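You operate a simulated robot arm through the tools that you are given. There is no shell and no other tool.

Carry out the task below with a simulated robot arm. There is one attempt and no reset: what you move stays moved.

JOB
Set the controls near the top of the grey-legged table. At the end: the front right bolt is turned to loose; the back right bolt is turned to loose; the back left bolt is turned to loose; the power switch is switched on; whatever was shut is shut again. Leave all else as you found it, and nothing knocked over.
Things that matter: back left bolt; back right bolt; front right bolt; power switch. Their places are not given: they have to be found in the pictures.

The check looks at the end state, three seconds after you hand in, the way a careful person would. Anything else that was tipped, shoved, dropped, spilled or broken makes it a failure.

ROBOT AND FRAMES
A 7-joint arm with a two-finger gripper, fixed in place. Base frame: the origin is at the foot of the arm, x ahead of it, y to its left, z up; the work surface is at about z = 0. Units: m, rad, N and s.
With the tool pointing down near the work surface it reaches from about 0.22 to 0.56 m from the base axis. Its first joint turns from -2.897 to 2.897 rad. Payload 1.2 kg.
Tool frame: the origin (TCP) lies between the finger pads and is the grasp point; the fingertips stand 0.022 m ahead of it; z points along the fingers, y is the line along which they close. Largest opening 0.092 m; the body of the gripper starts 0.065 m behind the TCP.
Orientation is that of the tool frame in the base frame, as [roll, pitch, yaw] about the fixed x, y, z axes, in that order (R = Rz(yaw) Ry(pitch) Rx(roll)). With the fingers straight down and closing along the base's y, the tool's x points along the base's -x, its y along +y and its z along -z.

CONTROLS
- The arm moves only by the tool servo_tool. Its argument "increments" is a list of rows, each an object (a shift or turn left out is 0, a gripper value left out holds the last) with "travel": the shift along the base's x, y, z in units of 25 mm (1.0 is 25 mm), a list of three; "dr": the turn, a rotation vector about the base's x, y, z in units of 4 degrees (1.0 is 4 degrees), a list of three; "grip": the finger opening in m, from 0 to 0.092. In form: [{"travel": [dx, dy, dz], "dr": [ax, ay, az], "grip": grip}, ...]. A call has 1 to 20 rows; each row shifts and turns the commanded pose from where the row before left it. A call with a number of a shift or a turn outside -1 to 1 is refused whole. Rows are played at 5 a second. More than 0.05 m and 0.15 rad between two rows, or a gripper value outside its range, and nothing of the call is played. A pose out of reach is approached as far as the arm can. The call stops where the force on the tool passes 40 N (or 10 N more than at its start, if that is more) or the arm is blocked; 0.2 s more then pass. The fingers move at their own pace and stop on an object; they squeeze with about 26 N. The grip force told is the motor's: it shows also when the fingers shut on nothing. Time passes only in rows, and 0.2 s behind the last, so rows that do not move let the fingers close. The reply holds the time, the measured pose of the TCP, the force on the tool along the base axes, the opening and the grip force, in the units named above and with some noise, with the torque about the TCP (base axes, N m) and any sound that the robot's microphone picked up.
- Cameras (640 x 400 px; columns grow to the right, rows downward): "scene" is fixed at [0.2107, 0.6665, 0.646]; the picture's right is [-0.99, -0.16, 0.00], its down [-0.11, 0.66, -0.74] and it looks along [0.12, -0.73, -0.67] (base axes); focal length 328 px, centre (320, 200). "wrist" rides on the gripper at [0.071, 0.019, -0.102] in the tool frame; the picture's right is [-0.26, 0.96, 0.00], its down [-0.75, -0.20, -0.62] and it looks along [-0.60, -0.16, 0.78] (tool axes); focal length 280 px, centre (320, 200).
- get_image(camera): a new picture of that camera. It takes no simulated time.
- locate(camera, pixels): for up to 12 pixels [column, row] of the newest picture of that camera ("zoom" is the newest enlarged one), the place [x, y, z] in the base frame of the surface seen there, good to about 0.002 m, but the place of the scene camera against the robot may be out by one fixed shift of up to 0.025 m in any direction. It takes no simulated time.
- close_up(camera, box): a new picture of the part [left, top, right, bottom] of that camera's present view, enlarged. It takes no simulated time.
- job_done(): hands the job in; it is judged then, once.

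Leave the gripper open and the arm clear of the work at the hand-in unless told otherwise.

The tools are called after "Request:" as name(argument=value, ...) on one line, values as JSON. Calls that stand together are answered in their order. servo_tool: Moves the arm, as the interface text tells. Its arguments: {"type":"object","properties":{"increments":{"type":"array","items":{"type":"object","properties":{"travel":{"type":"array","items":{"type":"number"}},"dr":{"type":"array","items":{"type":"number"}},"grip":{"type":"number"}}}}},"required":["increments"]} The other tools are called the same way: get_image (camera) takes a picture; locate (camera, pixels) gives the place of the surface under pixels of a picture; close_up (camera, box) takes an enlarged picture of a part of a camera's view; job_done () hands the job in.

At the start:

```text
time_s: 0.0
position: [0.3619, 0.1528, 0.3722]
ee_rot: [-3.141, 0.0, 3.141]
ft_force: [0.2, -0.2, 0.1]
wrist_torque: [0.02, -0.01, 0.01]
gripper_width: 0.0917
grip_force: 0.0
```

scene: 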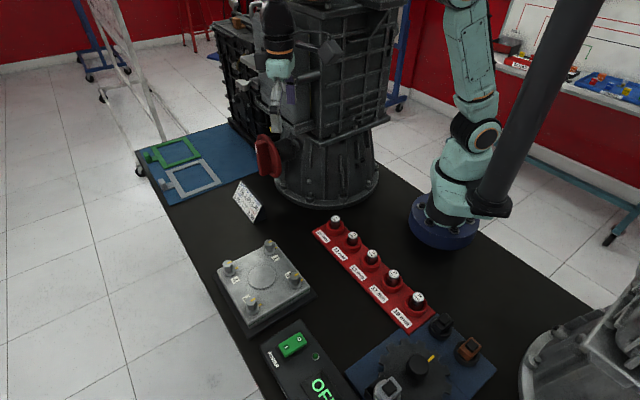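
wrist: 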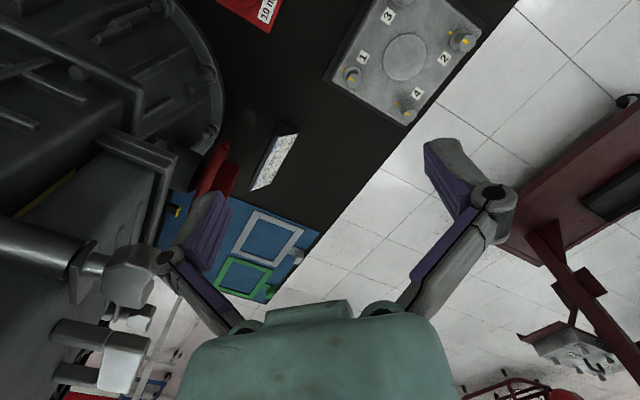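

I see a black-topped table with a plate carrying four bolts (around pixel 265,280), a black box with a green switch (around 295,345) and a card (around 250,200). I'll take enlarged pictures to read these.

Request:
close_up(camera="scene", box=[200, 220, 340, 340])

Request:
close_up(camera="scene", box=[220, 300, 380, 400])

Request:
close_up(camera="scene", box=[210, 160, 300, 230])

Request:
close_up(camera="scene", box=[300, 200, 500, 400])

Request:
close_up(camera="wrist", box=[320, 0, 500, 130])

Request:
close_up(camera="wrist", box=[220, 110, 320, 200])

```text
3.33 times, centred on (270, 280) of scene
```

zoom: 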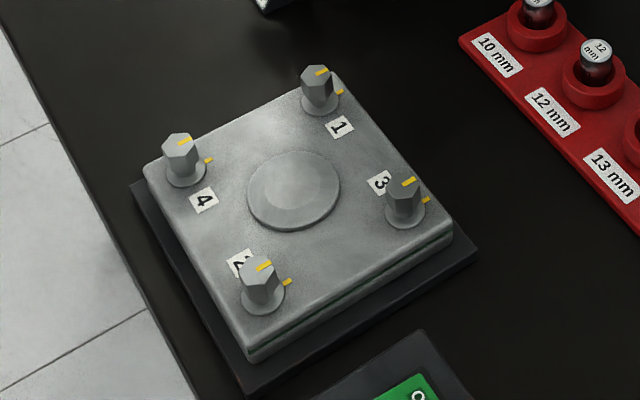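

```text
4.00 times, centred on (300, 350) of scene
```

zoom: 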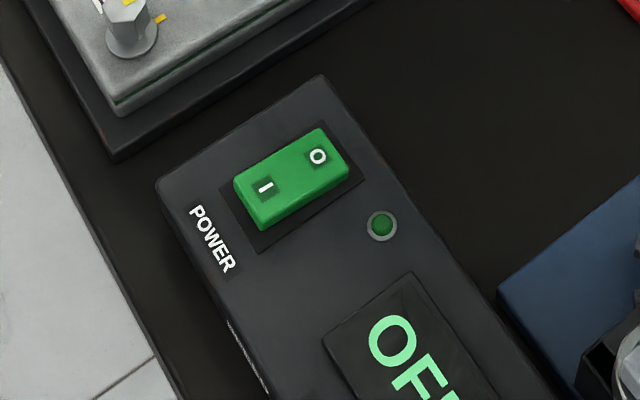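

```text
5.71 times, centred on (255, 195) of scene
```

zoom: 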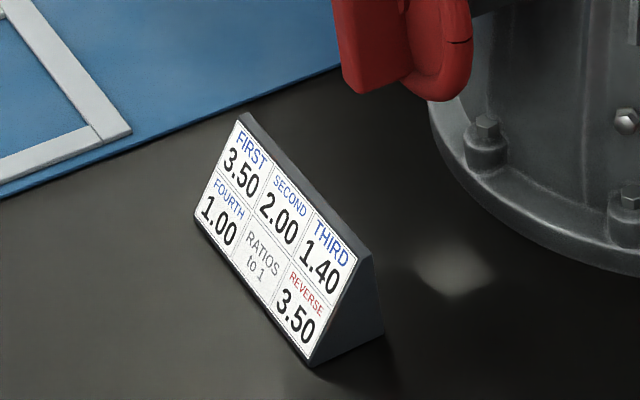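

```text
2.00 times, centred on (400, 300) of scene
```

zoom: 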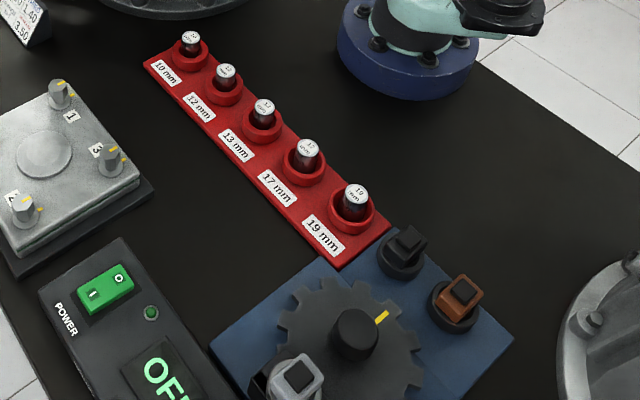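

```text
3.08 times, centred on (410, 65) of wrist
```

zoom: 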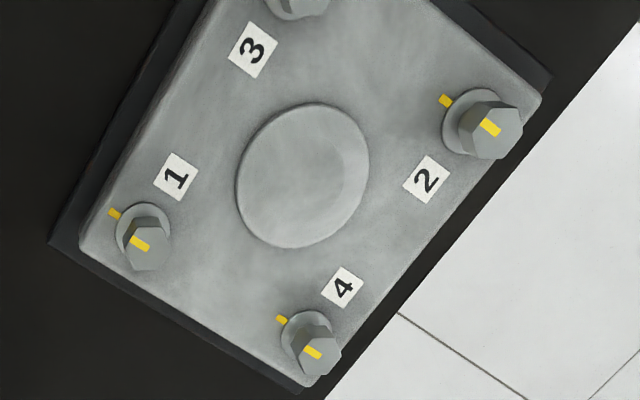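

```text
4.44 times, centred on (270, 155) of wrist
```

zoom: 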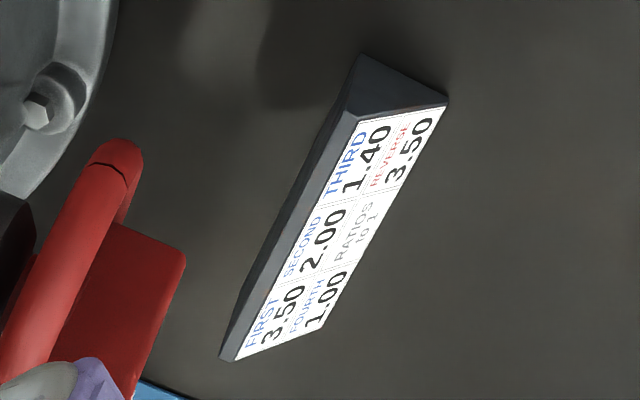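

The plate carries bolts numbered 1–4, each with a yellow stripe on the head lined up with a mark beside it. The box has a POWER rocker (I/O) and an OFF display. I'll locate the bolts, labels and switch in the scene picture.

Request:
get_image(camera="scene")

Request:
get_image(camera="wrist")

Request:
locate(camera="wrist", pixels=[[351, 75], [408, 113], [460, 40], [405, 57], [363, 58], [441, 58], [418, 93], [390, 15], [340, 75], [490, 30], [409, 122]])

Request:
locate(camera="scene", pixels=[[269, 243], [228, 266], [293, 277], [251, 302], [263, 274], [292, 344], [286, 347], [299, 339], [315, 356], [308, 320], [261, 346], [324, 388]])

```text
taken
```

scene: 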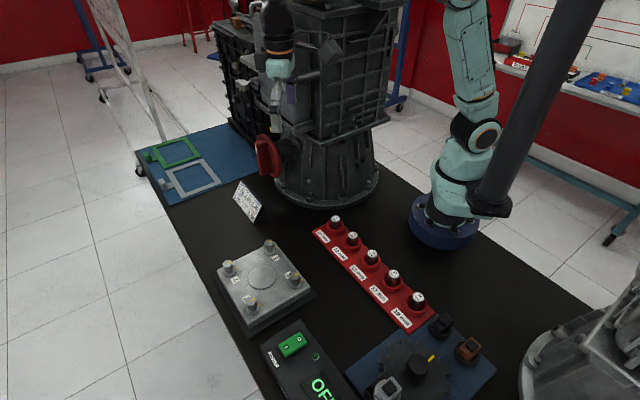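

```text
taken
```

wrist: 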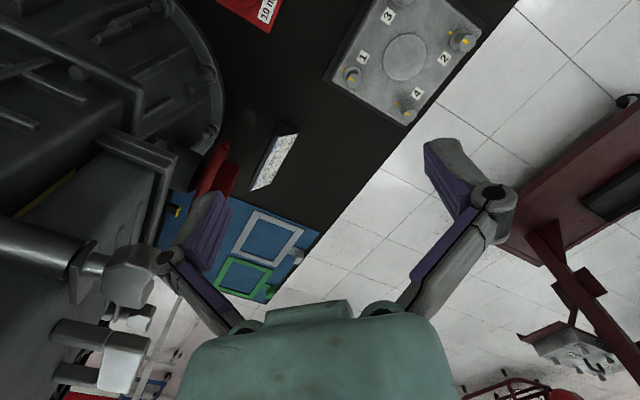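

```text
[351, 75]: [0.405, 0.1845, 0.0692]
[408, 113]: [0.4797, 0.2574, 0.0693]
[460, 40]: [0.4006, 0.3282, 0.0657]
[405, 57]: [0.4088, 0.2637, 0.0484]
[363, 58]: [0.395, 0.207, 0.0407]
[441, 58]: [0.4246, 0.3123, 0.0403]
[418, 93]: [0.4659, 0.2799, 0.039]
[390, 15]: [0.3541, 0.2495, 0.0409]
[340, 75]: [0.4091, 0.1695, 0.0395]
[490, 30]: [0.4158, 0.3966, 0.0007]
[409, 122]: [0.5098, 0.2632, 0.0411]
```

```text
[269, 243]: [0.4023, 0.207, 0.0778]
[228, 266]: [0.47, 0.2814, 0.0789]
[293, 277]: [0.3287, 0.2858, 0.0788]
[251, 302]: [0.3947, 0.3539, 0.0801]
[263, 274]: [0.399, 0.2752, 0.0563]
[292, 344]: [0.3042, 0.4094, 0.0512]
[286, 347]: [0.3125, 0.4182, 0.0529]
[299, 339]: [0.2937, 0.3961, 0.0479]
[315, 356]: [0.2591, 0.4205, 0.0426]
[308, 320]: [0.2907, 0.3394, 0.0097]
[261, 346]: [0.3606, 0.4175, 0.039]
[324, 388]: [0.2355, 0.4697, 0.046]
```

The plate sits about 45° to the base axes and its text faces the table's front edge, on the +x/+y side. Before moving, I want to know what the dark post at right (540,100) is, and I'll look at the lower-right fixtures and the table's outline too.

Request:
locate(camera="scene", pixels=[[490, 190], [545, 100], [590, 20], [480, 208], [440, 235], [330, 160], [268, 155], [245, 205], [185, 165], [365, 258], [400, 375], [560, 360]])

Request:
close_up(camera="scene", box=[380, 100, 640, 262])

Request:
close_up(camera="scene", box=[200, 0, 420, 220])

```text
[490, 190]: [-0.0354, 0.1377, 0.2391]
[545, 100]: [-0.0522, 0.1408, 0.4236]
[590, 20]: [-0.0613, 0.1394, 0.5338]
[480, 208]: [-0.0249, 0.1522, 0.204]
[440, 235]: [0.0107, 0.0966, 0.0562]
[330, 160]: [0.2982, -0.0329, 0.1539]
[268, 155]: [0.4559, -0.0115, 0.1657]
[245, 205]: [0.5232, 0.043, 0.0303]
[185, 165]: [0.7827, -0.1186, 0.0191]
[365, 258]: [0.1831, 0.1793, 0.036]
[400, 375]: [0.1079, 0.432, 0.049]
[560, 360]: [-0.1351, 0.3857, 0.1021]
```

```text
2.46 times, centred on (510, 181) of scene
```

zoom: 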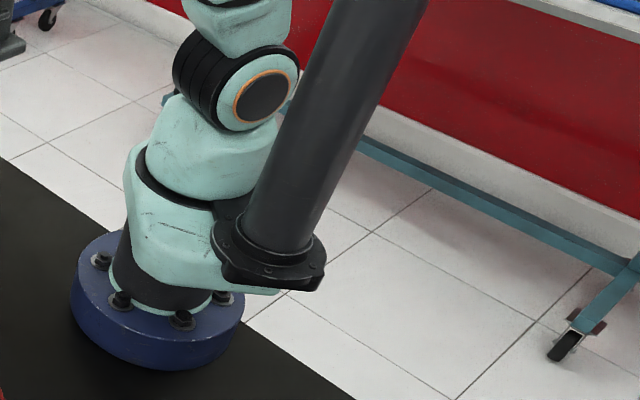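

```text
1.82 times, centred on (310, 110) of scene
```

zoom: 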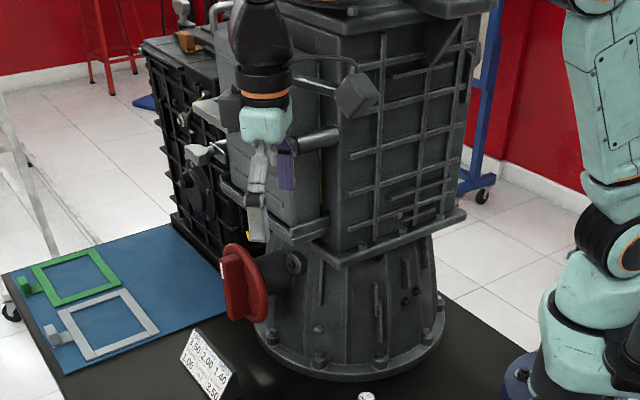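

The dark post is part of the robot, since it rides on the base. Next I raise and shift the arm so the wrist camera looks down onto the bolt plate.

Request:
servo_tool(increments=[{"travel": [-0.6, 0.75, -0.3], "grip": 0.092}, {"travel": [-0.6, 0.75, -0.3]}, {"travel": [-0.6, 0.75, -0.5]}, {"travel": [-0.6, 0.75, -0.6]}, {"travel": [-0.6, 0.75, -0.6]}, {"travel": [-0.6, 0.75, -0.6]}, {"travel": [-0.6, 0.75, -0.6]}, {"travel": [-0.5, 0.6, -0.6]}, {"travel": [0, 0, 0]}])

Request:
get_image(camera="wrist")

```text
time_s: 2.0
position: [0.244, 0.3003, 0.2681]
ee_rot: [-3.142, 0.001, 3.141]
ft_force: [-0.3, -0.1, -0.5]
wrist_torque: [0.03, -0.03, -0.03]
gripper_width: 0.0919
grip_force: 0.0
```

```text
taken
```

wrist: 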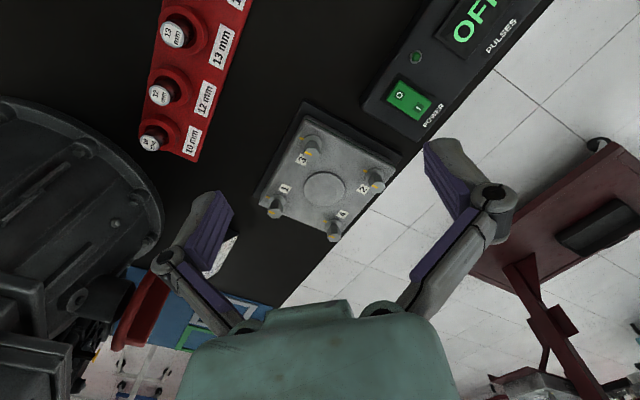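

Request:
close_up(camera="wrist", box=[245, 95, 415, 245])

Request:
close_up(camera="wrist", box=[360, 0, 520, 140])

Request:
locate(camera="wrist", pixels=[[276, 204], [312, 147], [375, 177], [335, 232], [325, 187], [285, 188], [300, 159], [363, 188], [342, 214], [398, 95], [417, 110], [417, 57]])

```text
2.67 times, centred on (330, 170) of wrist
```

zoom: 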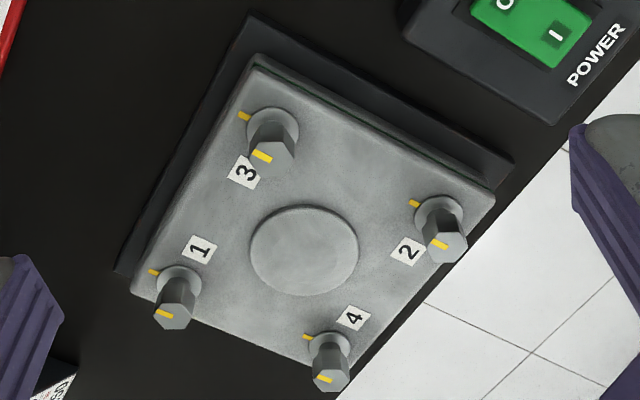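

```text
2.86 times, centred on (440, 70) of wrist
```

zoom: 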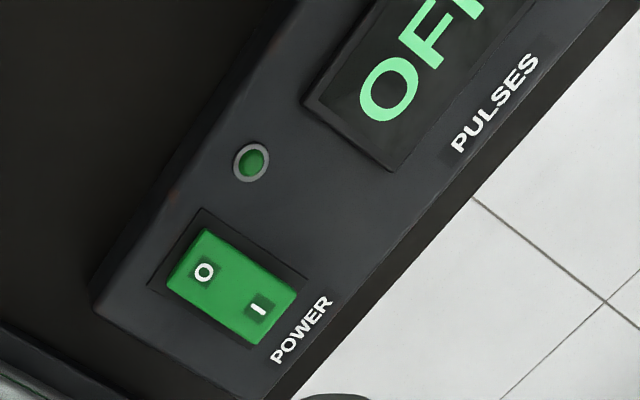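

```text
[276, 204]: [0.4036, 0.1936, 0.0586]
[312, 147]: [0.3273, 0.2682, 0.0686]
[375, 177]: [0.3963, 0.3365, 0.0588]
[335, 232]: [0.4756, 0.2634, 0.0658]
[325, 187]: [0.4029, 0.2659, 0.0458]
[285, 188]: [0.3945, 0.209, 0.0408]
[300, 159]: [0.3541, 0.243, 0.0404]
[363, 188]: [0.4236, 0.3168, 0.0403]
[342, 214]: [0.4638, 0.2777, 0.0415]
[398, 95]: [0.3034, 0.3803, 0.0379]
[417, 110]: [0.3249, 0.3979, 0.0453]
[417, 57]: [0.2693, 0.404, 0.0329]
```

The text on the labels reads from the table's front edge, so front right is 2, back right is 3, back left is 1, and front left (4) stays as it is. I'll zoom in further on each head to see the marks.

Request:
close_up(camera="wrist", box=[290, 115, 350, 170])

Request:
close_up(camera="wrist", box=[345, 155, 405, 205])

Request:
close_up(camera="wrist", box=[255, 180, 315, 230])

Request:
close_up(camera="scene", box=[215, 230, 315, 320])

```text
7.27 times, centred on (320, 142) of wrist
```

zoom: 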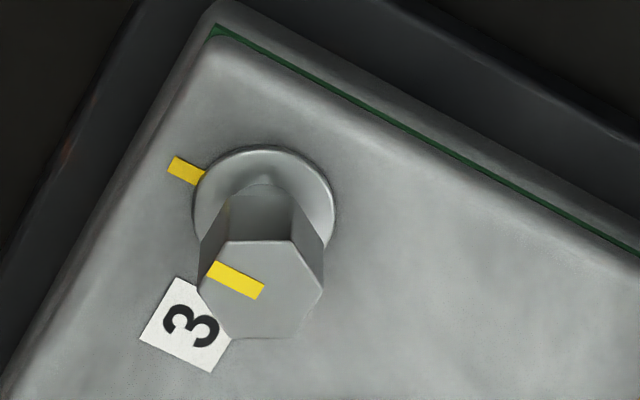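

```text
8.00 times, centred on (375, 180) of wrist
```

zoom: 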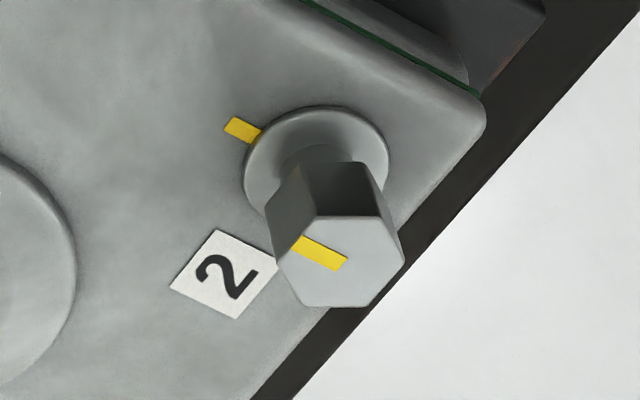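

```text
8.00 times, centred on (285, 205) of wrist
```

zoom: 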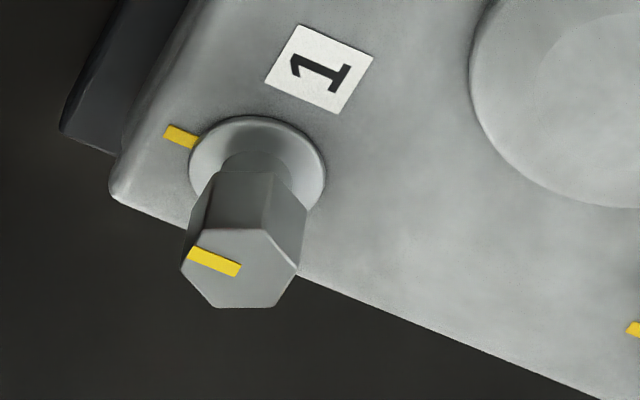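

```text
4.44 times, centred on (265, 275) of scene
```

zoom: 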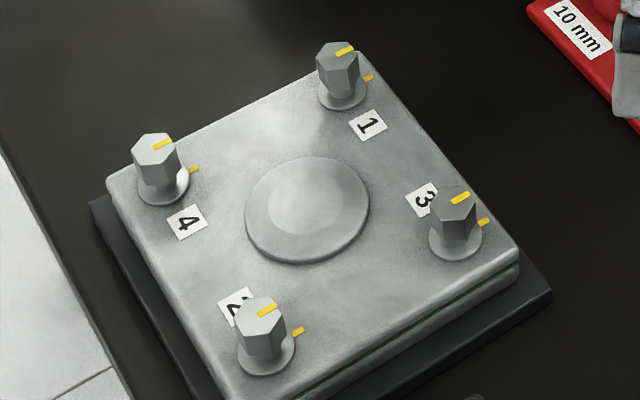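

Each stripe points to the middle of a hex flat and lines up with its plate mark, so all bolts look tight. I'll locate the top-face centres accurately, along with the marks and flange.

Request:
locate(camera="wrist", pixels=[[311.75, 154.4], [377.5, 187.75], [275.25, 213.75], [333.7, 236.7], [305.5, 150.2], [372, 185], [269, 211.5], [301.5, 138], [365.2, 171.2], [267.5, 197], [318, 137], [385, 172]])

Request:
locate(camera="wrist", pixels=[[404, 98], [418, 105], [404, 89], [390, 95], [418, 114], [425, 108], [400, 83], [388, 90], [412, 118], [431, 102], [440, 130], [375, 110]])

```text
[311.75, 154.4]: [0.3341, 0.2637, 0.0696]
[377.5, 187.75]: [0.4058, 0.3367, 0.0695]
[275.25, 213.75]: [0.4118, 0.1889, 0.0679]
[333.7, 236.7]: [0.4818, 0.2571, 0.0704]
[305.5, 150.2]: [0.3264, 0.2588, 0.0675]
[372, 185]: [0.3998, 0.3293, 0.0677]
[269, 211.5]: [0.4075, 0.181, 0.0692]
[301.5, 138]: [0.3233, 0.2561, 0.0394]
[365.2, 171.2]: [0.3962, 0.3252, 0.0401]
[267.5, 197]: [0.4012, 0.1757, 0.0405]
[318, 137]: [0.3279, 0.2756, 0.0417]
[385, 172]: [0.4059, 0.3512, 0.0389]
```

```text
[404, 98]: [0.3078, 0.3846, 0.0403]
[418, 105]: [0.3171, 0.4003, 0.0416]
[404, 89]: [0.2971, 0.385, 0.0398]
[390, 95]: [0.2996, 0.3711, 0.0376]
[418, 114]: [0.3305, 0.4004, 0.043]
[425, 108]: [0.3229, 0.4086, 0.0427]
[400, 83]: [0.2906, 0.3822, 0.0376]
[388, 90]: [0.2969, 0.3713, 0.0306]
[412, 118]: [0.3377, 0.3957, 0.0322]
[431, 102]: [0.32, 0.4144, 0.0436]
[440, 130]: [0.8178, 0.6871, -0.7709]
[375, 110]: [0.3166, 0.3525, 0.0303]
```

Bolt centres are about: 1 (0.412, 0.189), 2 (0.406, 0.337), 3 (0.334, 0.264), 4 (0.482, 0.257), with the tops at z≈0.07. The heads are about 18 mm across flats, and one pair of flats faces along the 45° direction. I'll move above bolt 2, turn the tool −45° so the fingers close on that pair, and narrow the opening.

Request:
servo_tool(increments=[{"travel": [0.539, 0.121, -0.2], "dr": [0, 0, -0.9375], "grip": 0.045}, {"travel": [0.539, 0.121, -0.3], "dr": [0, 0, -0.9375]}, {"travel": [0.539, 0.121, -0.4], "dr": [0, 0, -0.9375]}, {"travel": [0.539, 0.121, -0.4], "dr": [0, 0, -0.9375]}, {"travel": [0.539, 0.121, -0.4], "dr": [0, 0, -0.9375]}, {"travel": [0.539, 0.121, -0.4], "dr": [0, 0, -0.9375]}, {"travel": [0.539, 0.121, -0.4], "dr": [0, 0, -0.9375]}, {"travel": [0.539, 0.121, -0.5], "dr": [0, 0, -0.9375]}, {"travel": [0.539, 0.121, -0.5], "dr": [0, 0, -0.9375]}, {"travel": [0.539, 0.121, -0.5], "dr": [0, 0, -0.9375]}, {"travel": [0.539, 0.121, -0.5], "dr": [0, 0, -0.9375]}, {"travel": [0.543, 0.125, -0.5], "dr": [0, 0, -0.9375]}, {"travel": [0, 0, 0]}, {"travel": [0, 0, 0]}])

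Request:
get_image(camera="wrist")

Request:
get_image(camera="scene")

```text
time_s: 5.0
position: [0.4078, 0.3344, 0.1434]
ee_rot: [3.139, -0.001, 2.355]
ft_force: [0.8, -0.8, 0.0]
wrist_torque: [-0.01, -0.01, 0.01]
gripper_width: 0.045
grip_force: 0.0
```

```text
taken
```

wrist: 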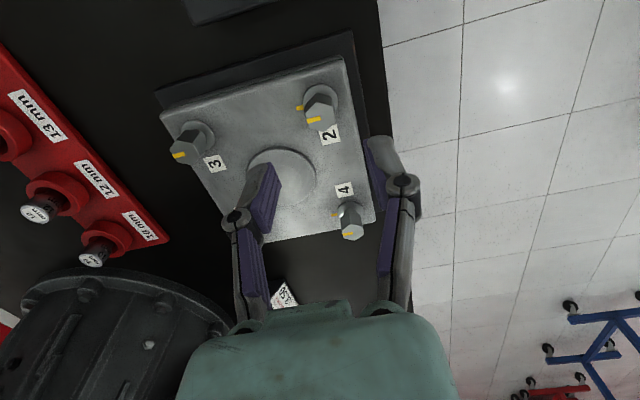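

```text
taken
```

scene: 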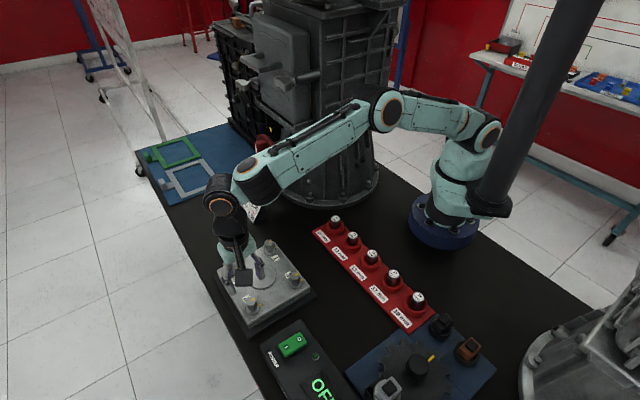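

The tool is now over bolt 2 with its closing line at 45°. I'll zoom and locate the bolt head from this closer view to refine its centre.

Request:
close_up(camera="wrist", box=[280, 70, 360, 150])

Request:
close_up(camera="wrist", box=[150, 40, 390, 260])

```text
5.00 times, centred on (320, 110) of wrist
```

zoom: 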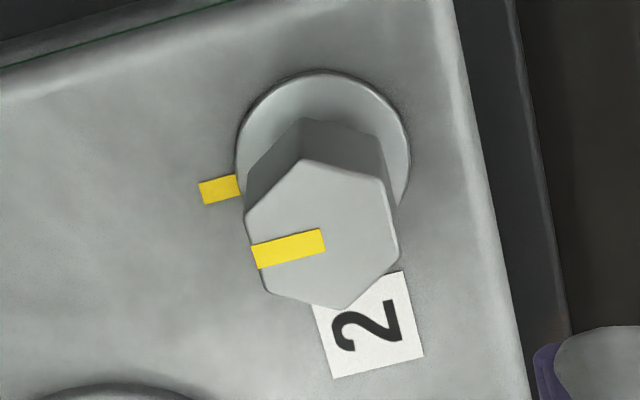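

```text
1.82 times, centred on (270, 150) of wrist
```

zoom: 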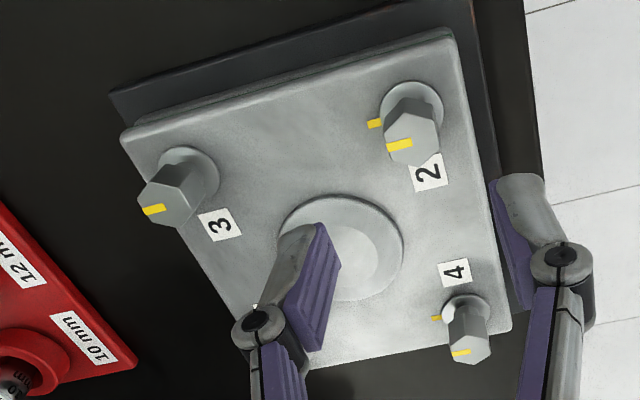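

The bolt's top centre is at pixel (320.6, 116.8), which puts it about 2.5 mm in +y from the tool axis. The closing line matches the stripe direction. I'll check this with locate before going down.

Request:
locate(camera="wrist", pixels=[[320.6, 116.8], [316.4, 102], [335.4, 105.6], [336, 119], [325, 132], [308.4, 128.4], [305, 113.6], [303, 98], [337, 97], [190, 150], [352, 220]])

```text
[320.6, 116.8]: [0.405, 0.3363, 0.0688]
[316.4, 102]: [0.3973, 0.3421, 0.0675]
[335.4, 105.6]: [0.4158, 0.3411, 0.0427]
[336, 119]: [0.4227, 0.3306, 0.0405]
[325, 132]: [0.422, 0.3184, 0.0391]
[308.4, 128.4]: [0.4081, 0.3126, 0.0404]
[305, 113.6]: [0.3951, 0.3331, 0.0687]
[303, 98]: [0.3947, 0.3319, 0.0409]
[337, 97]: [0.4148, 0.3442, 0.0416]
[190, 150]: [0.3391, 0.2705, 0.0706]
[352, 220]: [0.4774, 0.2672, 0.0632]
```

Locate agrees: bolt 2 is at about (0.4055, 0.3365). I'll shift slightly and go straight down to TCP z≈0.070, with the tips at about 0.048.

Request:
servo_tool(increments=[{"travel": [-0.07, 0.09, 0]}, {"travel": [0, 0, -0.5]}, {"travel": [0, 0, -0.5]}, {"travel": [0, 0, -0.5]}, {"travel": [0, 0, -0.5]}, {"travel": [0, 0, -0.5]}, {"travel": [0, 0, -0.42]}, {"travel": [0, 0, 0]}])

Request:
get_image(camera="wrist")

Request:
close_up(camera="scene", box=[200, 200, 320, 330])

```text
time_s: 6.8
position: [0.4043, 0.3374, 0.0686]
ee_rot: [3.141, 0.0, 2.358]
ft_force: [-0.2, -0.1, -0.2]
wrist_torque: [0.01, 0.01, -0.01]
gripper_width: 0.0451
grip_force: 0.1
```

```text
taken
```

wrist: 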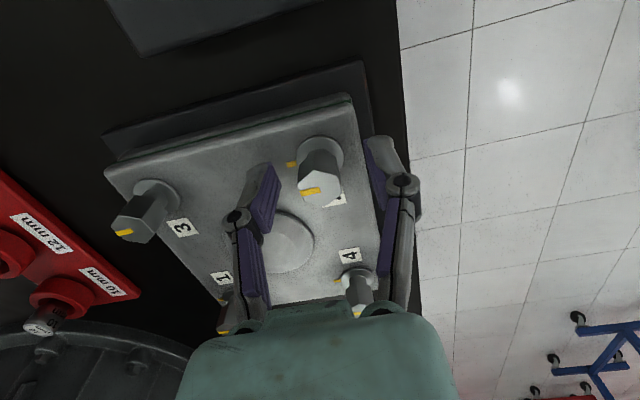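

```text
3.08 times, centred on (260, 265) of scene
```

zoom: 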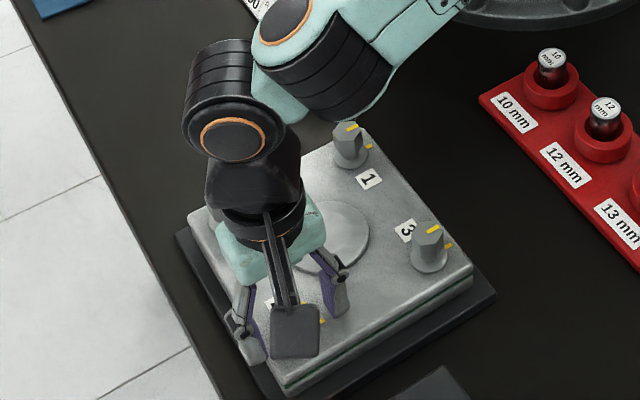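

The fingers straddle bolt 2. I'll zoom in to check centring before closing.

Request:
close_up(camera="wrist", box=[250, 120, 400, 220])

Request:
locate(camera="wrist", pixels=[[320, 180], [310, 155], [343, 176], [330, 203], [300, 190]])

```text
4.00 times, centred on (325, 170) of wrist
```

zoom: 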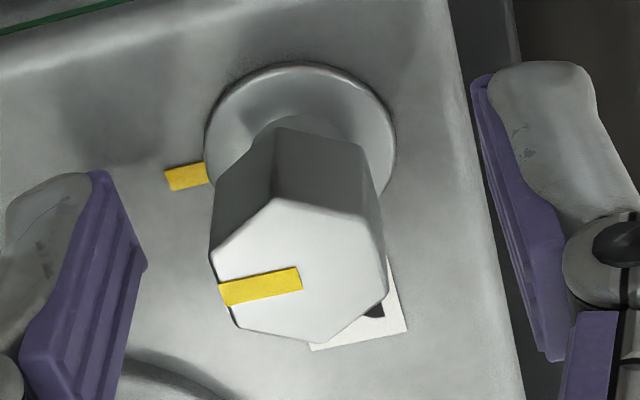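

```text
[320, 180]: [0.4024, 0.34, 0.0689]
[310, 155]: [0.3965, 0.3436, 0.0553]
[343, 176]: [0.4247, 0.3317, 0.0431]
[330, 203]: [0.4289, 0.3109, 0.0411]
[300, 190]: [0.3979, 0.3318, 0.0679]
```

The bolt sits centred between the pads and the stripe matches the closing line. I'll close on it now.

Request:
servo_tool(increments=[{"grip": 0.012}, {"grip": 0.012}, {"grip": 0.012}])

```text
time_s: 7.6
position: [0.4049, 0.3384, 0.0701]
ee_rot: [-3.14, -0.001, 2.352]
ft_force: [-12.0, -11.3, 11.7]
wrist_torque: [-0.16, 0.27, -0.03]
gripper_width: 0.0188
grip_force: 27.9
```

The fingers stopped on the head at 18.8 mm. There's a sideways load of about 16 N along the closing line, so I'm roughly 1 mm off centre. I'll nudge back along it and see whether the load drops.

Request:
servo_tool(increments=[{"travel": [-0.03, -0.03, 0]}, {"travel": [0, 0, 0]}])

```text
time_s: 8.2
position: [0.4053, 0.3368, 0.0704]
ee_rot: [3.14, -0.002, 2.356]
ft_force: [0.3, 2.2, 0.4]
wrist_torque: [0.19, 0.12, 0.01]
gripper_width: 0.0184
grip_force: 28.2
```

The load is gone. I'll turn counter-clockwise (seen from above) by 20° to start, watching the torque.

Request:
servo_tool(increments=[{"dr": [0, 0, 0.5]}, {"dr": [0, 0, 0.5]}, {"dr": [0, 0, 0.5]}, {"dr": [0, 0, 0.5]}, {"dr": [0, 0, 0.5]}, {"dr": [0, 0, 0.5]}, {"dr": [0, 0, 0.5]}, {"dr": [0, 0, 0.5]}, {"dr": [0, 0, 0.5]}, {"dr": [0, 0, 0.5]}])

Request:
close_up(camera="wrist", box=[250, 120, 400, 220])

```text
time_s: 10.4
position: [0.4043, 0.3371, 0.0713]
ee_rot: [-3.139, -0.002, 2.705]
ft_force: [-7.6, 7.3, 5.8]
wrist_torque: [0.29, 0.51, 0.0]
gripper_width: 0.0186
grip_force: 28.1
```

```text
4.00 times, centred on (325, 170) of wrist
```

zoom: 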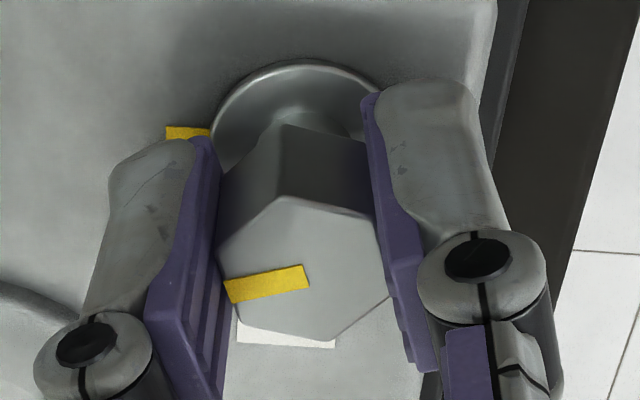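

The head turned with the tool: its stripe rotated with the pads and the torque about z is low. I'll relieve the small sideways load and keep turning.

Request:
servo_tool(increments=[{"travel": [-0.02, 0.02, 0], "dr": [0, 0, 0.5]}, {"dr": [0, 0, 0.5]}, {"dr": [0, 0, 0.5]}, {"dr": [0, 0, 0.5]}, {"dr": [0, 0, 0.5]}, {"dr": [0, 0, 0.5]}, {"dr": [0, 0, 0.5]}, {"dr": [0, 0, 0.5]}, {"dr": [0, 0, 0.5]}, {"dr": [0, 0, 0.5]}])

```text
time_s: 12.6
position: [0.4054, 0.3367, 0.0701]
ee_rot: [-3.139, -0.002, 3.051]
ft_force: [-14.2, -21.5, 10.9]
wrist_torque: [-0.42, -0.12, -0.04]
gripper_width: 0.0184
grip_force: 28.2
```

The load has built up to about 26 N sideways. I'll step the tool centre toward where the force points to re-centre on the bolt's axis.

Request:
servo_tool(increments=[{"travel": [-0.02, -0.03, 0]}, {"travel": [-0.01, -0.02, 0]}, {"travel": [0, 0, 0]}])

Request:
close_up(camera="wrist", box=[250, 120, 400, 220])

Request:
close_up(camera="scene", box=[200, 220, 320, 330])

```text
time_s: 13.4
position: [0.4041, 0.3356, 0.0697]
ee_rot: [3.141, 0.003, 3.055]
ft_force: [9.0, -5.2, -6.3]
wrist_torque: [-0.03, 0.05, 0.04]
gripper_width: 0.0186
grip_force: 27.9
```

```text
4.00 times, centred on (325, 170) of wrist
```

zoom: 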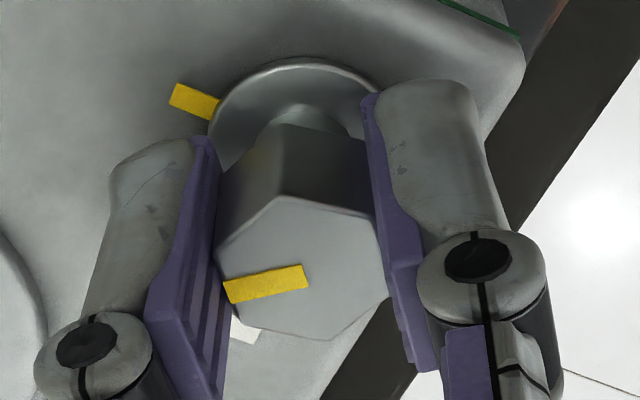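

```text
3.64 times, centred on (260, 275) of scene
```

zoom: 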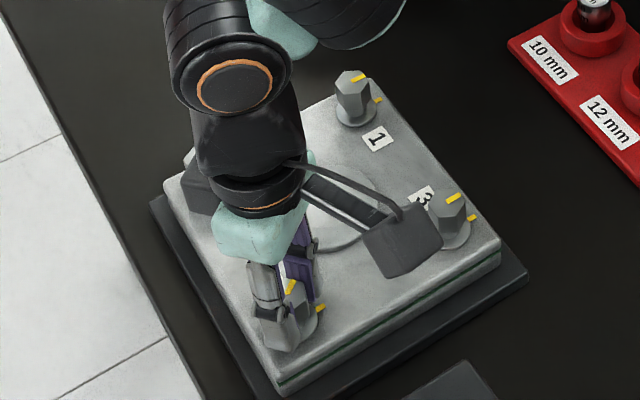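

Turned 40° so far and the bolt follows. I'll continue.

Request:
servo_tool(increments=[{"dr": [0, 0, 0.5]}, {"dr": [0, 0, 0.5]}, {"dr": [0, 0, 0.5]}, {"dr": [0, 0, 0.5]}, {"dr": [0, 0, 0.5]}, {"dr": [0, 0, 0.5]}, {"dr": [0, 0, 0.5]}, {"dr": [0, 0, 0.5]}, {"dr": [0, 0, 0.5]}, {"dr": [0, 0, 0.5]}])

```text
time_s: 15.6
position: [0.4041, 0.335, 0.0712]
ee_rot: [-3.141, 0.0, -2.88]
ft_force: [17.4, -3.3, -13.2]
wrist_torque: [-0.05, -0.31, 0.0]
gripper_width: 0.0187
grip_force: 27.7
```

60° turned, with no stop felt yet. I'll relieve the x load and continue another 20°.

Request:
servo_tool(increments=[{"travel": [0.03, 0, 0]}, {"dr": [0, 0, 0.5]}, {"dr": [0, 0, 0.5]}, {"dr": [0, 0, 0.5]}, {"dr": [0, 0, 0.5]}, {"dr": [0, 0, 0.5]}, {"dr": [0, 0, 0.5]}, {"dr": [0, 0, 0.5]}, {"dr": [0, 0, 0.5]}, {"dr": [0, 0, 0.5]}, {"dr": [0, 0, 0.5]}])

Request:
close_up(camera="wrist", box=[250, 120, 400, 220])

```text
time_s: 18.0
position: [0.405, 0.3349, 0.0699]
ee_rot: [-3.141, 0.001, -2.533]
ft_force: [1.5, -28.3, 8.9]
wrist_torque: [-0.73, 0.2, -0.07]
gripper_width: 0.0184
grip_force: 28.0
```

```text
4.00 times, centred on (325, 170) of wrist
```

zoom: 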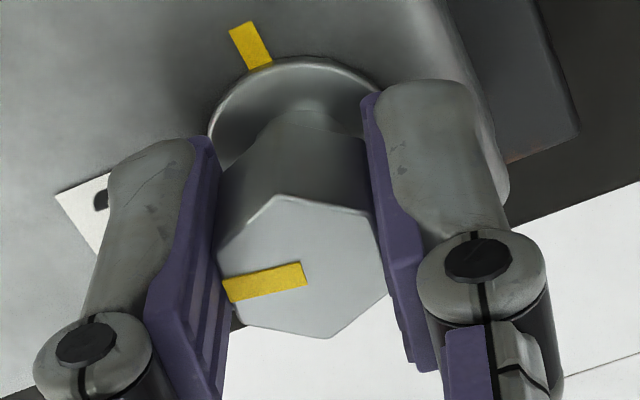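

80° turned and the stripe is now about 80° from the mark. The load is −28 N in y, so I'll re-centre toward −y before going on.

Request:
servo_tool(increments=[{"travel": [0, -0.04, 0]}, {"travel": [0, -0.02, 0]}, {"travel": [0, 0, 0]}])

```text
time_s: 18.8
position: [0.4045, 0.3341, 0.0707]
ee_rot: [-3.141, 0.002, -2.532]
ft_force: [15.6, -12.8, -4.9]
wrist_torque: [-0.11, -0.44, 0.02]
gripper_width: 0.0185
grip_force: 27.3
```

Request:
servo_tool(increments=[{"travel": [0.028, -0.04, 0]}, {"travel": [0, 0, 0]}])

```text
time_s: 19.4
position: [0.4045, 0.3364, 0.0697]
ee_rot: [3.141, 0.001, -2.528]
ft_force: [13.0, -3.3, -7.8]
wrist_torque: [0.13, -0.52, 0.01]
gripper_width: 0.0188
grip_force: 27.5
```

The load is down to 13 N. I'll continue the turn, adding a small +x correction.

Request:
servo_tool(increments=[{"travel": [0.03, 0, 0]}, {"dr": [0, 0, 0.5]}, {"dr": [0, 0, 0.5]}, {"dr": [0, 0, 0.5]}, {"dr": [0, 0, 0.5]}, {"dr": [0, 0, 0.5]}, {"dr": [0, 0, 0.5]}])

```text
time_s: 21.0
position: [0.4047, 0.3347, 0.0695]
ee_rot: [-3.142, 0.002, -2.317]
ft_force: [-1.3, 16.2, -3.2]
wrist_torque: [0.74, -0.32, 0.04]
gripper_width: 0.019
grip_force: 28.3
```

92° turned. I'll check the head against the mark.

Request:
close_up(camera="wrist", box=[250, 120, 400, 220])

Request:
servo_tool(increments=[{"travel": [0, 0.03, 0], "dr": [0, 0, 0.5]}, {"dr": [0, 0, 0.5]}, {"dr": [0, 0, 0.5]}, {"dr": [0, 0, 0.5]}, {"dr": [0, 0, 0.5]}])

Request:
close_up(camera="wrist", box=[250, 120, 400, 220])

```text
4.00 times, centred on (325, 170) of wrist
```

zoom: 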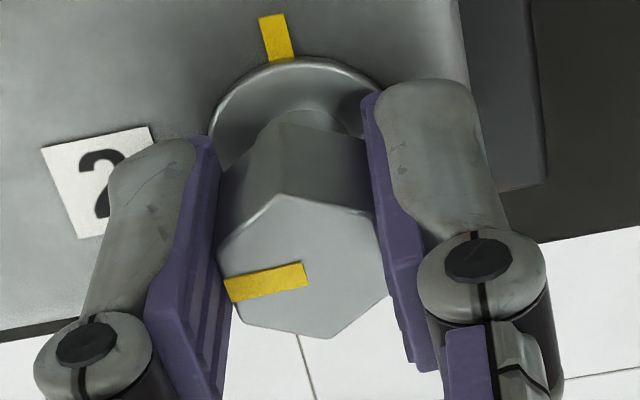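

```text
time_s: 22.2
position: [0.4048, 0.3343, 0.0695]
ee_rot: [3.14, -0.005, -2.143]
ft_force: [-23.6, 0.9, 16.3]
wrist_torque: [0.02, 0.54, 0.05]
gripper_width: 0.0187
grip_force: 28.7
```

```text
4.00 times, centred on (325, 170) of wrist
```

zoom: 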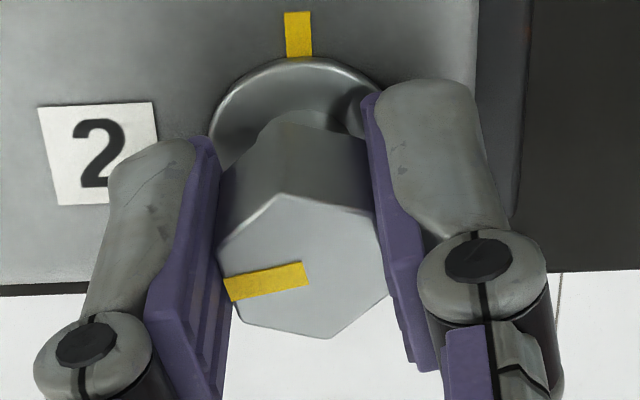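

102° turned and still free, with no stop and no sound. I'll relieve the −x load and continue.

Request:
servo_tool(increments=[{"travel": [-0.04, 0, 0]}, {"dr": [0, 0, 0.5]}, {"dr": [0, 0, 0.5]}, {"dr": [0, 0, 0.5]}, {"dr": [0, 0, 0.5]}, {"dr": [0, 0, 0.5]}])

```text
time_s: 23.6
position: [0.4058, 0.3337, 0.0699]
ee_rot: [-3.141, 0.0, -1.974]
ft_force: [8.9, 9.7, -15.3]
wrist_torque: [0.24, -0.17, -0.02]
gripper_width: 0.0189
grip_force: 27.8
```

Request:
servo_tool(increments=[{"travel": [0.015, 0.015, 0]}, {"dr": [0, 0, 0.5]}, {"dr": [0, 0, 0.5]}, {"dr": [0, 0, 0.5]}, {"dr": [0, 0, 0.5]}, {"dr": [0, 0, 0.5]}, {"dr": [0, 0, 0.5]}])

Request:
close_up(camera="wrist", box=[250, 120, 400, 220])

Request:
get_image(camera="scene")

```text
time_s: 25.2
position: [0.4056, 0.3335, 0.0714]
ee_rot: [-3.14, -0.001, -1.765]
ft_force: [10.0, -6.2, -1.0]
wrist_torque: [-0.2, -0.18, -0.39]
gripper_width: 0.0189
grip_force: 28.2
```

```text
4.00 times, centred on (325, 170) of wrist
```

zoom: 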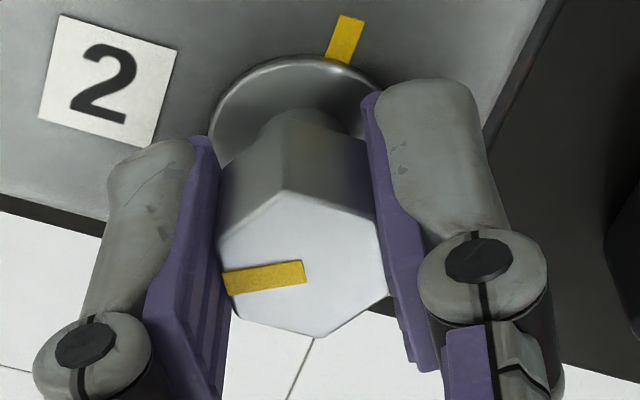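

```text
taken
```

scene: 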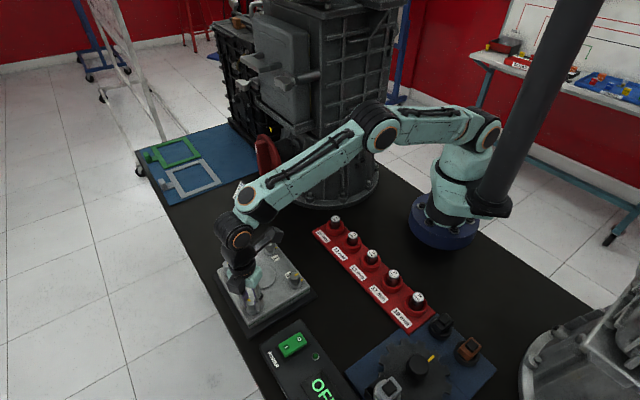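

A torque of −0.39 N·m about z has appeared at about 124°, so this looks like the stop. I'll push 1° more to confirm it builds up.

Request:
servo_tool(increments=[{"dr": [0, 0, 0.3]}, {"travel": [0, 0, 0]}])

```text
time_s: 25.8
position: [0.4059, 0.3339, 0.0703]
ee_rot: [-3.141, 0.001, -1.743]
ft_force: [12.5, -8.1, -0.7]
wrist_torque: [0.03, -0.28, -0.33]
gripper_width: 0.0187
grip_force: 28.4
```

The torque stays at about −0.33, so bolt 2 is at its counter-clockwise stop, about 120° round. I'll open the fingers and rise straight up, then look.

Request:
servo_tool(increments=[{"grip": 0.03}, {"grip": 0.045}, {"grip": 0.045}, {"travel": [0, 0, 0.5]}, {"travel": [0, 0, 0.8]}, {"travel": [0, 0, 0.8]}, {"travel": [0, 0, 0.8]}, {"travel": [0, 0, 0.8]}, {"travel": [0, 0, 0]}])

Request:
get_image(camera="wrist")

Request:
close_up(camera="scene", box=[200, 220, 320, 330])

```text
time_s: 27.8
position: [0.4047, 0.335, 0.1624]
ee_rot: [3.141, -0.001, -1.742]
ft_force: [0.5, -0.1, -0.3]
wrist_torque: [0.01, 0.0, 0.01]
gripper_width: 0.0449
grip_force: 0.1
```

```text
taken
```

wrist: 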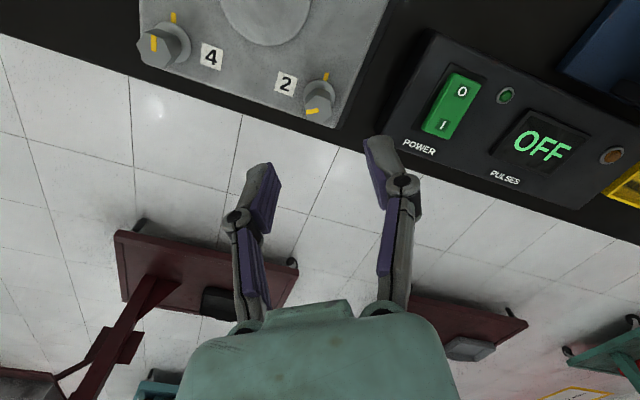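

```text
3.64 times, centred on (260, 275) of scene
```

zoom: 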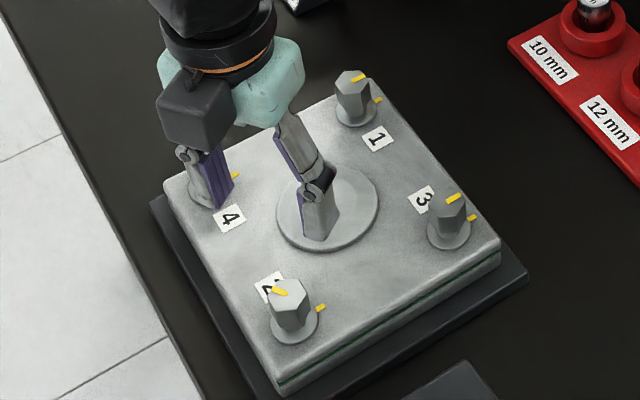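

Bolt 2 is now turned about 120° away from its mark. Now bolt 3 (back right): I'll swing the tool back by 125° while moving over (0.333, 0.263).

Request:
close_up(camera="wrist", box=[270, 60, 370, 130])

Request:
servo_tool(increments=[{"travel": [-0.18, -0.18, 0], "dr": [0, 0, -0.98]}, {"travel": [-0.18, -0.18, 0], "dr": [0, 0, -0.98]}, {"travel": [-0.18, -0.18, 0], "dr": [0, 0, -0.98]}, {"travel": [-0.18, -0.18, 0], "dr": [0, 0, -0.98]}, {"travel": [-0.18, -0.18, 0], "dr": [0, 0, -0.98]}, {"travel": [-0.18, -0.18, 0], "dr": [0, 0, -0.98]}, {"travel": [-0.18, -0.18, 0], "dr": [0, 0, -0.98]}, {"travel": [-0.18, -0.18, 0], "dr": [0, 0, -0.98]}, {"travel": [-0.18, -0.18, 0], "dr": [0, 0, -0.98]}, {"travel": [-0.18, -0.18, 0], "dr": [0, 0, -0.98]}, {"travel": [-0.18, -0.18, 0], "dr": [0, 0, -0.98]}, {"travel": [-0.18, -0.18, 0], "dr": [0, 0, -0.98]}, {"travel": [-0.18, -0.18, 0], "dr": [0, 0, -0.98]}, {"travel": [-0.18, -0.18, 0], "dr": [0, 0, -0.98]}, {"travel": [-0.18, -0.18, 0], "dr": [0, 0, -0.98]}, {"travel": [-0.14, -0.18, 0], "dr": [0, 0, -0.98]}])

Request:
servo_tool(increments=[{"dr": [0, 0, -0.98]}, {"dr": [0, 0, -0.98]}, {"dr": [0, 0, -0.98]}, {"dr": [0, 0, -0.98]}, {"dr": [0, 0, -0.98]}, {"dr": [0, 0, -0.98]}, {"dr": [0, 0, -0.98]}, {"dr": [0, 0, -0.98]}, {"dr": [0, 0, -0.98]}, {"dr": [0, 0, -0.98]}, {"dr": [0, 0, -0.98]}, {"dr": [0, 0, -0.98]}, {"dr": [0, 0, -0.98]}, {"travel": [0, 0, -0.2], "dr": [0, 0, -0.98]}, {"travel": [0, 0, -0.2], "dr": [0, 0, -0.98]}, {"travel": [0, 0, -0.2], "dr": [0, 0, -0.92]}, {"travel": [0, 0, 0]}])

Request:
get_image(camera="wrist")

```text
5.71 times, centred on (320, 95) of wrist
```

zoom: 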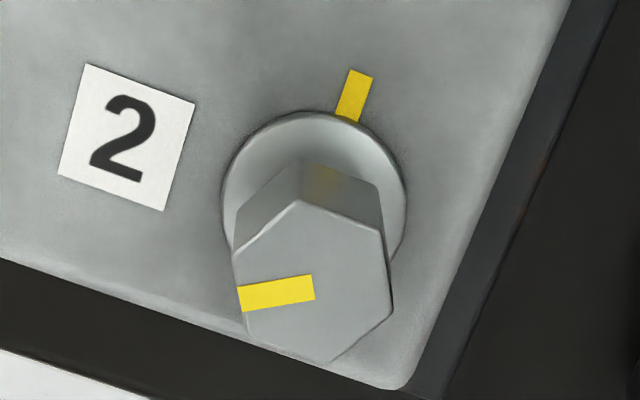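

```text
time_s: 31.2
position: [0.3336, 0.2624, 0.1634]
ee_rot: [-3.141, 0.0, -2.837]
ft_force: [0.8, 0.6, -0.6]
wrist_torque: [-0.02, 0.02, -0.03]
gripper_width: 0.0449
grip_force: 0.0
```

```text
time_s: 34.8
position: [0.3341, 0.2601, 0.1478]
ee_rot: [-3.141, 0.0, 2.354]
ft_force: [-0.2, 0.4, 0.4]
wrist_torque: [0.02, 0.01, 0.01]
gripper_width: 0.0451
grip_force: 0.1
```

```text
taken
```

wrist: 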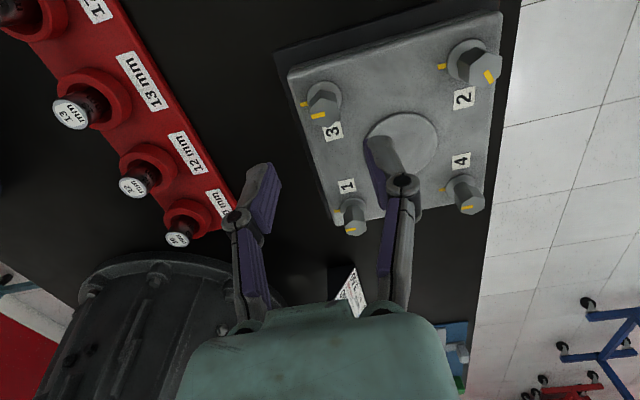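

I'm above bolt 3 now. I'll zoom in to find its top-face centre.

Request:
close_up(camera="wrist", box=[285, 65, 365, 145])

Request:
locate(camera="wrist", pixels=[[324, 109], [322, 112], [326, 112], [324, 115], [305, 103], [354, 225], [484, 62], [470, 200]])

```text
5.00 times, centred on (325, 105) of wrist
```

zoom: 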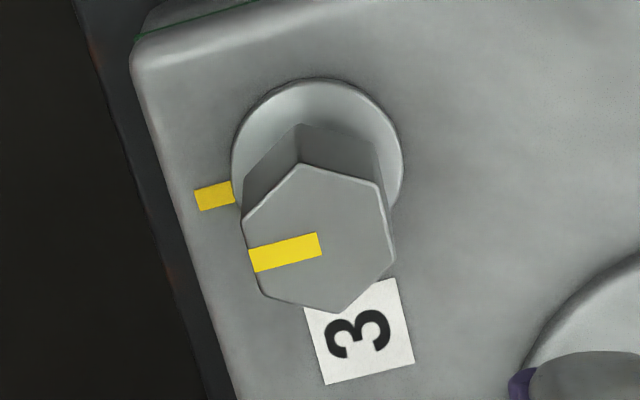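

```text
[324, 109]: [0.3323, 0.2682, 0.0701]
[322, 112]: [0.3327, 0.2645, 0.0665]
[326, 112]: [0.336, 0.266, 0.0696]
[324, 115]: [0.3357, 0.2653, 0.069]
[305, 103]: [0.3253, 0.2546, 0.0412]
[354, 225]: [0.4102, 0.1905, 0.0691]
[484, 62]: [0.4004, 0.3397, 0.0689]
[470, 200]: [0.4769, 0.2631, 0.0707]
```

Bolt 3's centre is at pixel (324.8, 112.9). That's about 4 mm from the tool axis, mostly in +y. I'll shift, including the small offset learned on bolt 2, and go down.

Request:
servo_tool(increments=[{"travel": [-0.01, 0.14, 0]}, {"travel": [0, 0, -0.5]}, {"travel": [0, 0, -0.5]}, {"travel": [0, 0, -0.5]}, {"travel": [0, 0, -0.5]}, {"travel": [0, 0, -0.5]}, {"travel": [0, 0, -0.4]}, {"travel": [0, 0, -0.2]}, {"travel": [0, 0, 0]}])

Request:
close_up(camera="wrist", box=[250, 120, 400, 220])

```text
time_s: 36.8
position: [0.3323, 0.2663, 0.071]
ee_rot: [3.141, 0.0, 2.356]
ft_force: [-0.1, -0.4, -0.4]
wrist_torque: [0.0, 0.03, -0.03]
gripper_width: 0.0449
grip_force: 0.2
```

```text
4.00 times, centred on (325, 170) of wrist
```

zoom: 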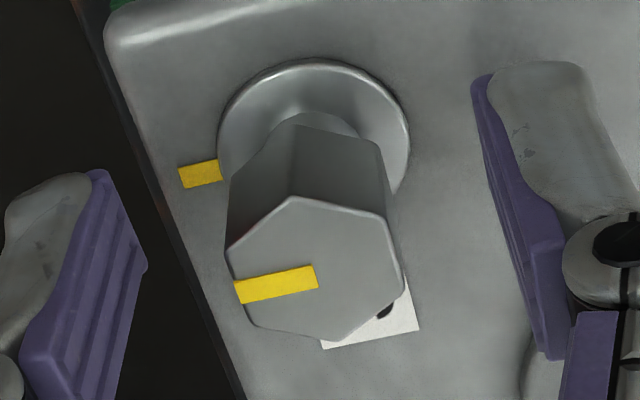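

Compared with the gripped view of bolt 2 (head centred at zoom x≈305), this head sits at x≈316. I'll shift 1.3 mm along the closing line and then close.

Request:
servo_tool(increments=[{"travel": [0.037, 0.037, 0]}, {"travel": [0, 0, 0]}, {"grip": 0.012}, {"grip": 0.012}, {"grip": 0.012}])

```text
time_s: 38.0
position: [0.3339, 0.2659, 0.0714]
ee_rot: [3.139, -0.001, 2.357]
ft_force: [-5.7, -4.5, 10.3]
wrist_torque: [-0.28, -0.05, -0.04]
gripper_width: 0.0186
grip_force: 27.8
```

Good grip with only a small load. I'll turn counter-clockwise in steps as before, correcting the centre as I go.

Request:
servo_tool(increments=[{"travel": [-0.01, -0.01, 0]}, {"dr": [0, 0, 0.5]}, {"dr": [0, 0, 0.5]}, {"dr": [0, 0, 0.5]}, {"dr": [0, 0, 0.5]}, {"dr": [0, 0, 0.5]}, {"dr": [0, 0, 0.5]}, {"dr": [0, 0, 0.5]}, {"dr": [0, 0, 0.5]}, {"dr": [0, 0, 0.5]}, {"dr": [0, 0, 0.5]}])

```text
time_s: 40.4
position: [0.3337, 0.2665, 0.0693]
ee_rot: [-3.137, -0.003, 2.706]
ft_force: [-18.6, -10.2, -2.1]
wrist_torque: [-0.13, 0.36, -0.04]
gripper_width: 0.0185
grip_force: 28.0
```

Request:
servo_tool(increments=[{"travel": [-0.04, -0.025, 0]}, {"dr": [0, 0, 0.5]}, {"dr": [0, 0, 0.5]}, {"dr": [0, 0, 0.5]}, {"dr": [0, 0, 0.5]}, {"dr": [0, 0, 0.5]}, {"dr": [0, 0, 0.5]}, {"dr": [0, 0, 0.5]}, {"dr": [0, 0, 0.5]}, {"dr": [0, 0, 0.5]}, {"dr": [0, 0, 0.5]}])

```text
time_s: 42.8
position: [0.3337, 0.2649, 0.0711]
ee_rot: [-3.14, 0.0, 3.054]
ft_force: [-13.5, -14.7, 7.9]
wrist_torque: [-0.32, -0.12, -0.05]
gripper_width: 0.0188
grip_force: 28.0
```

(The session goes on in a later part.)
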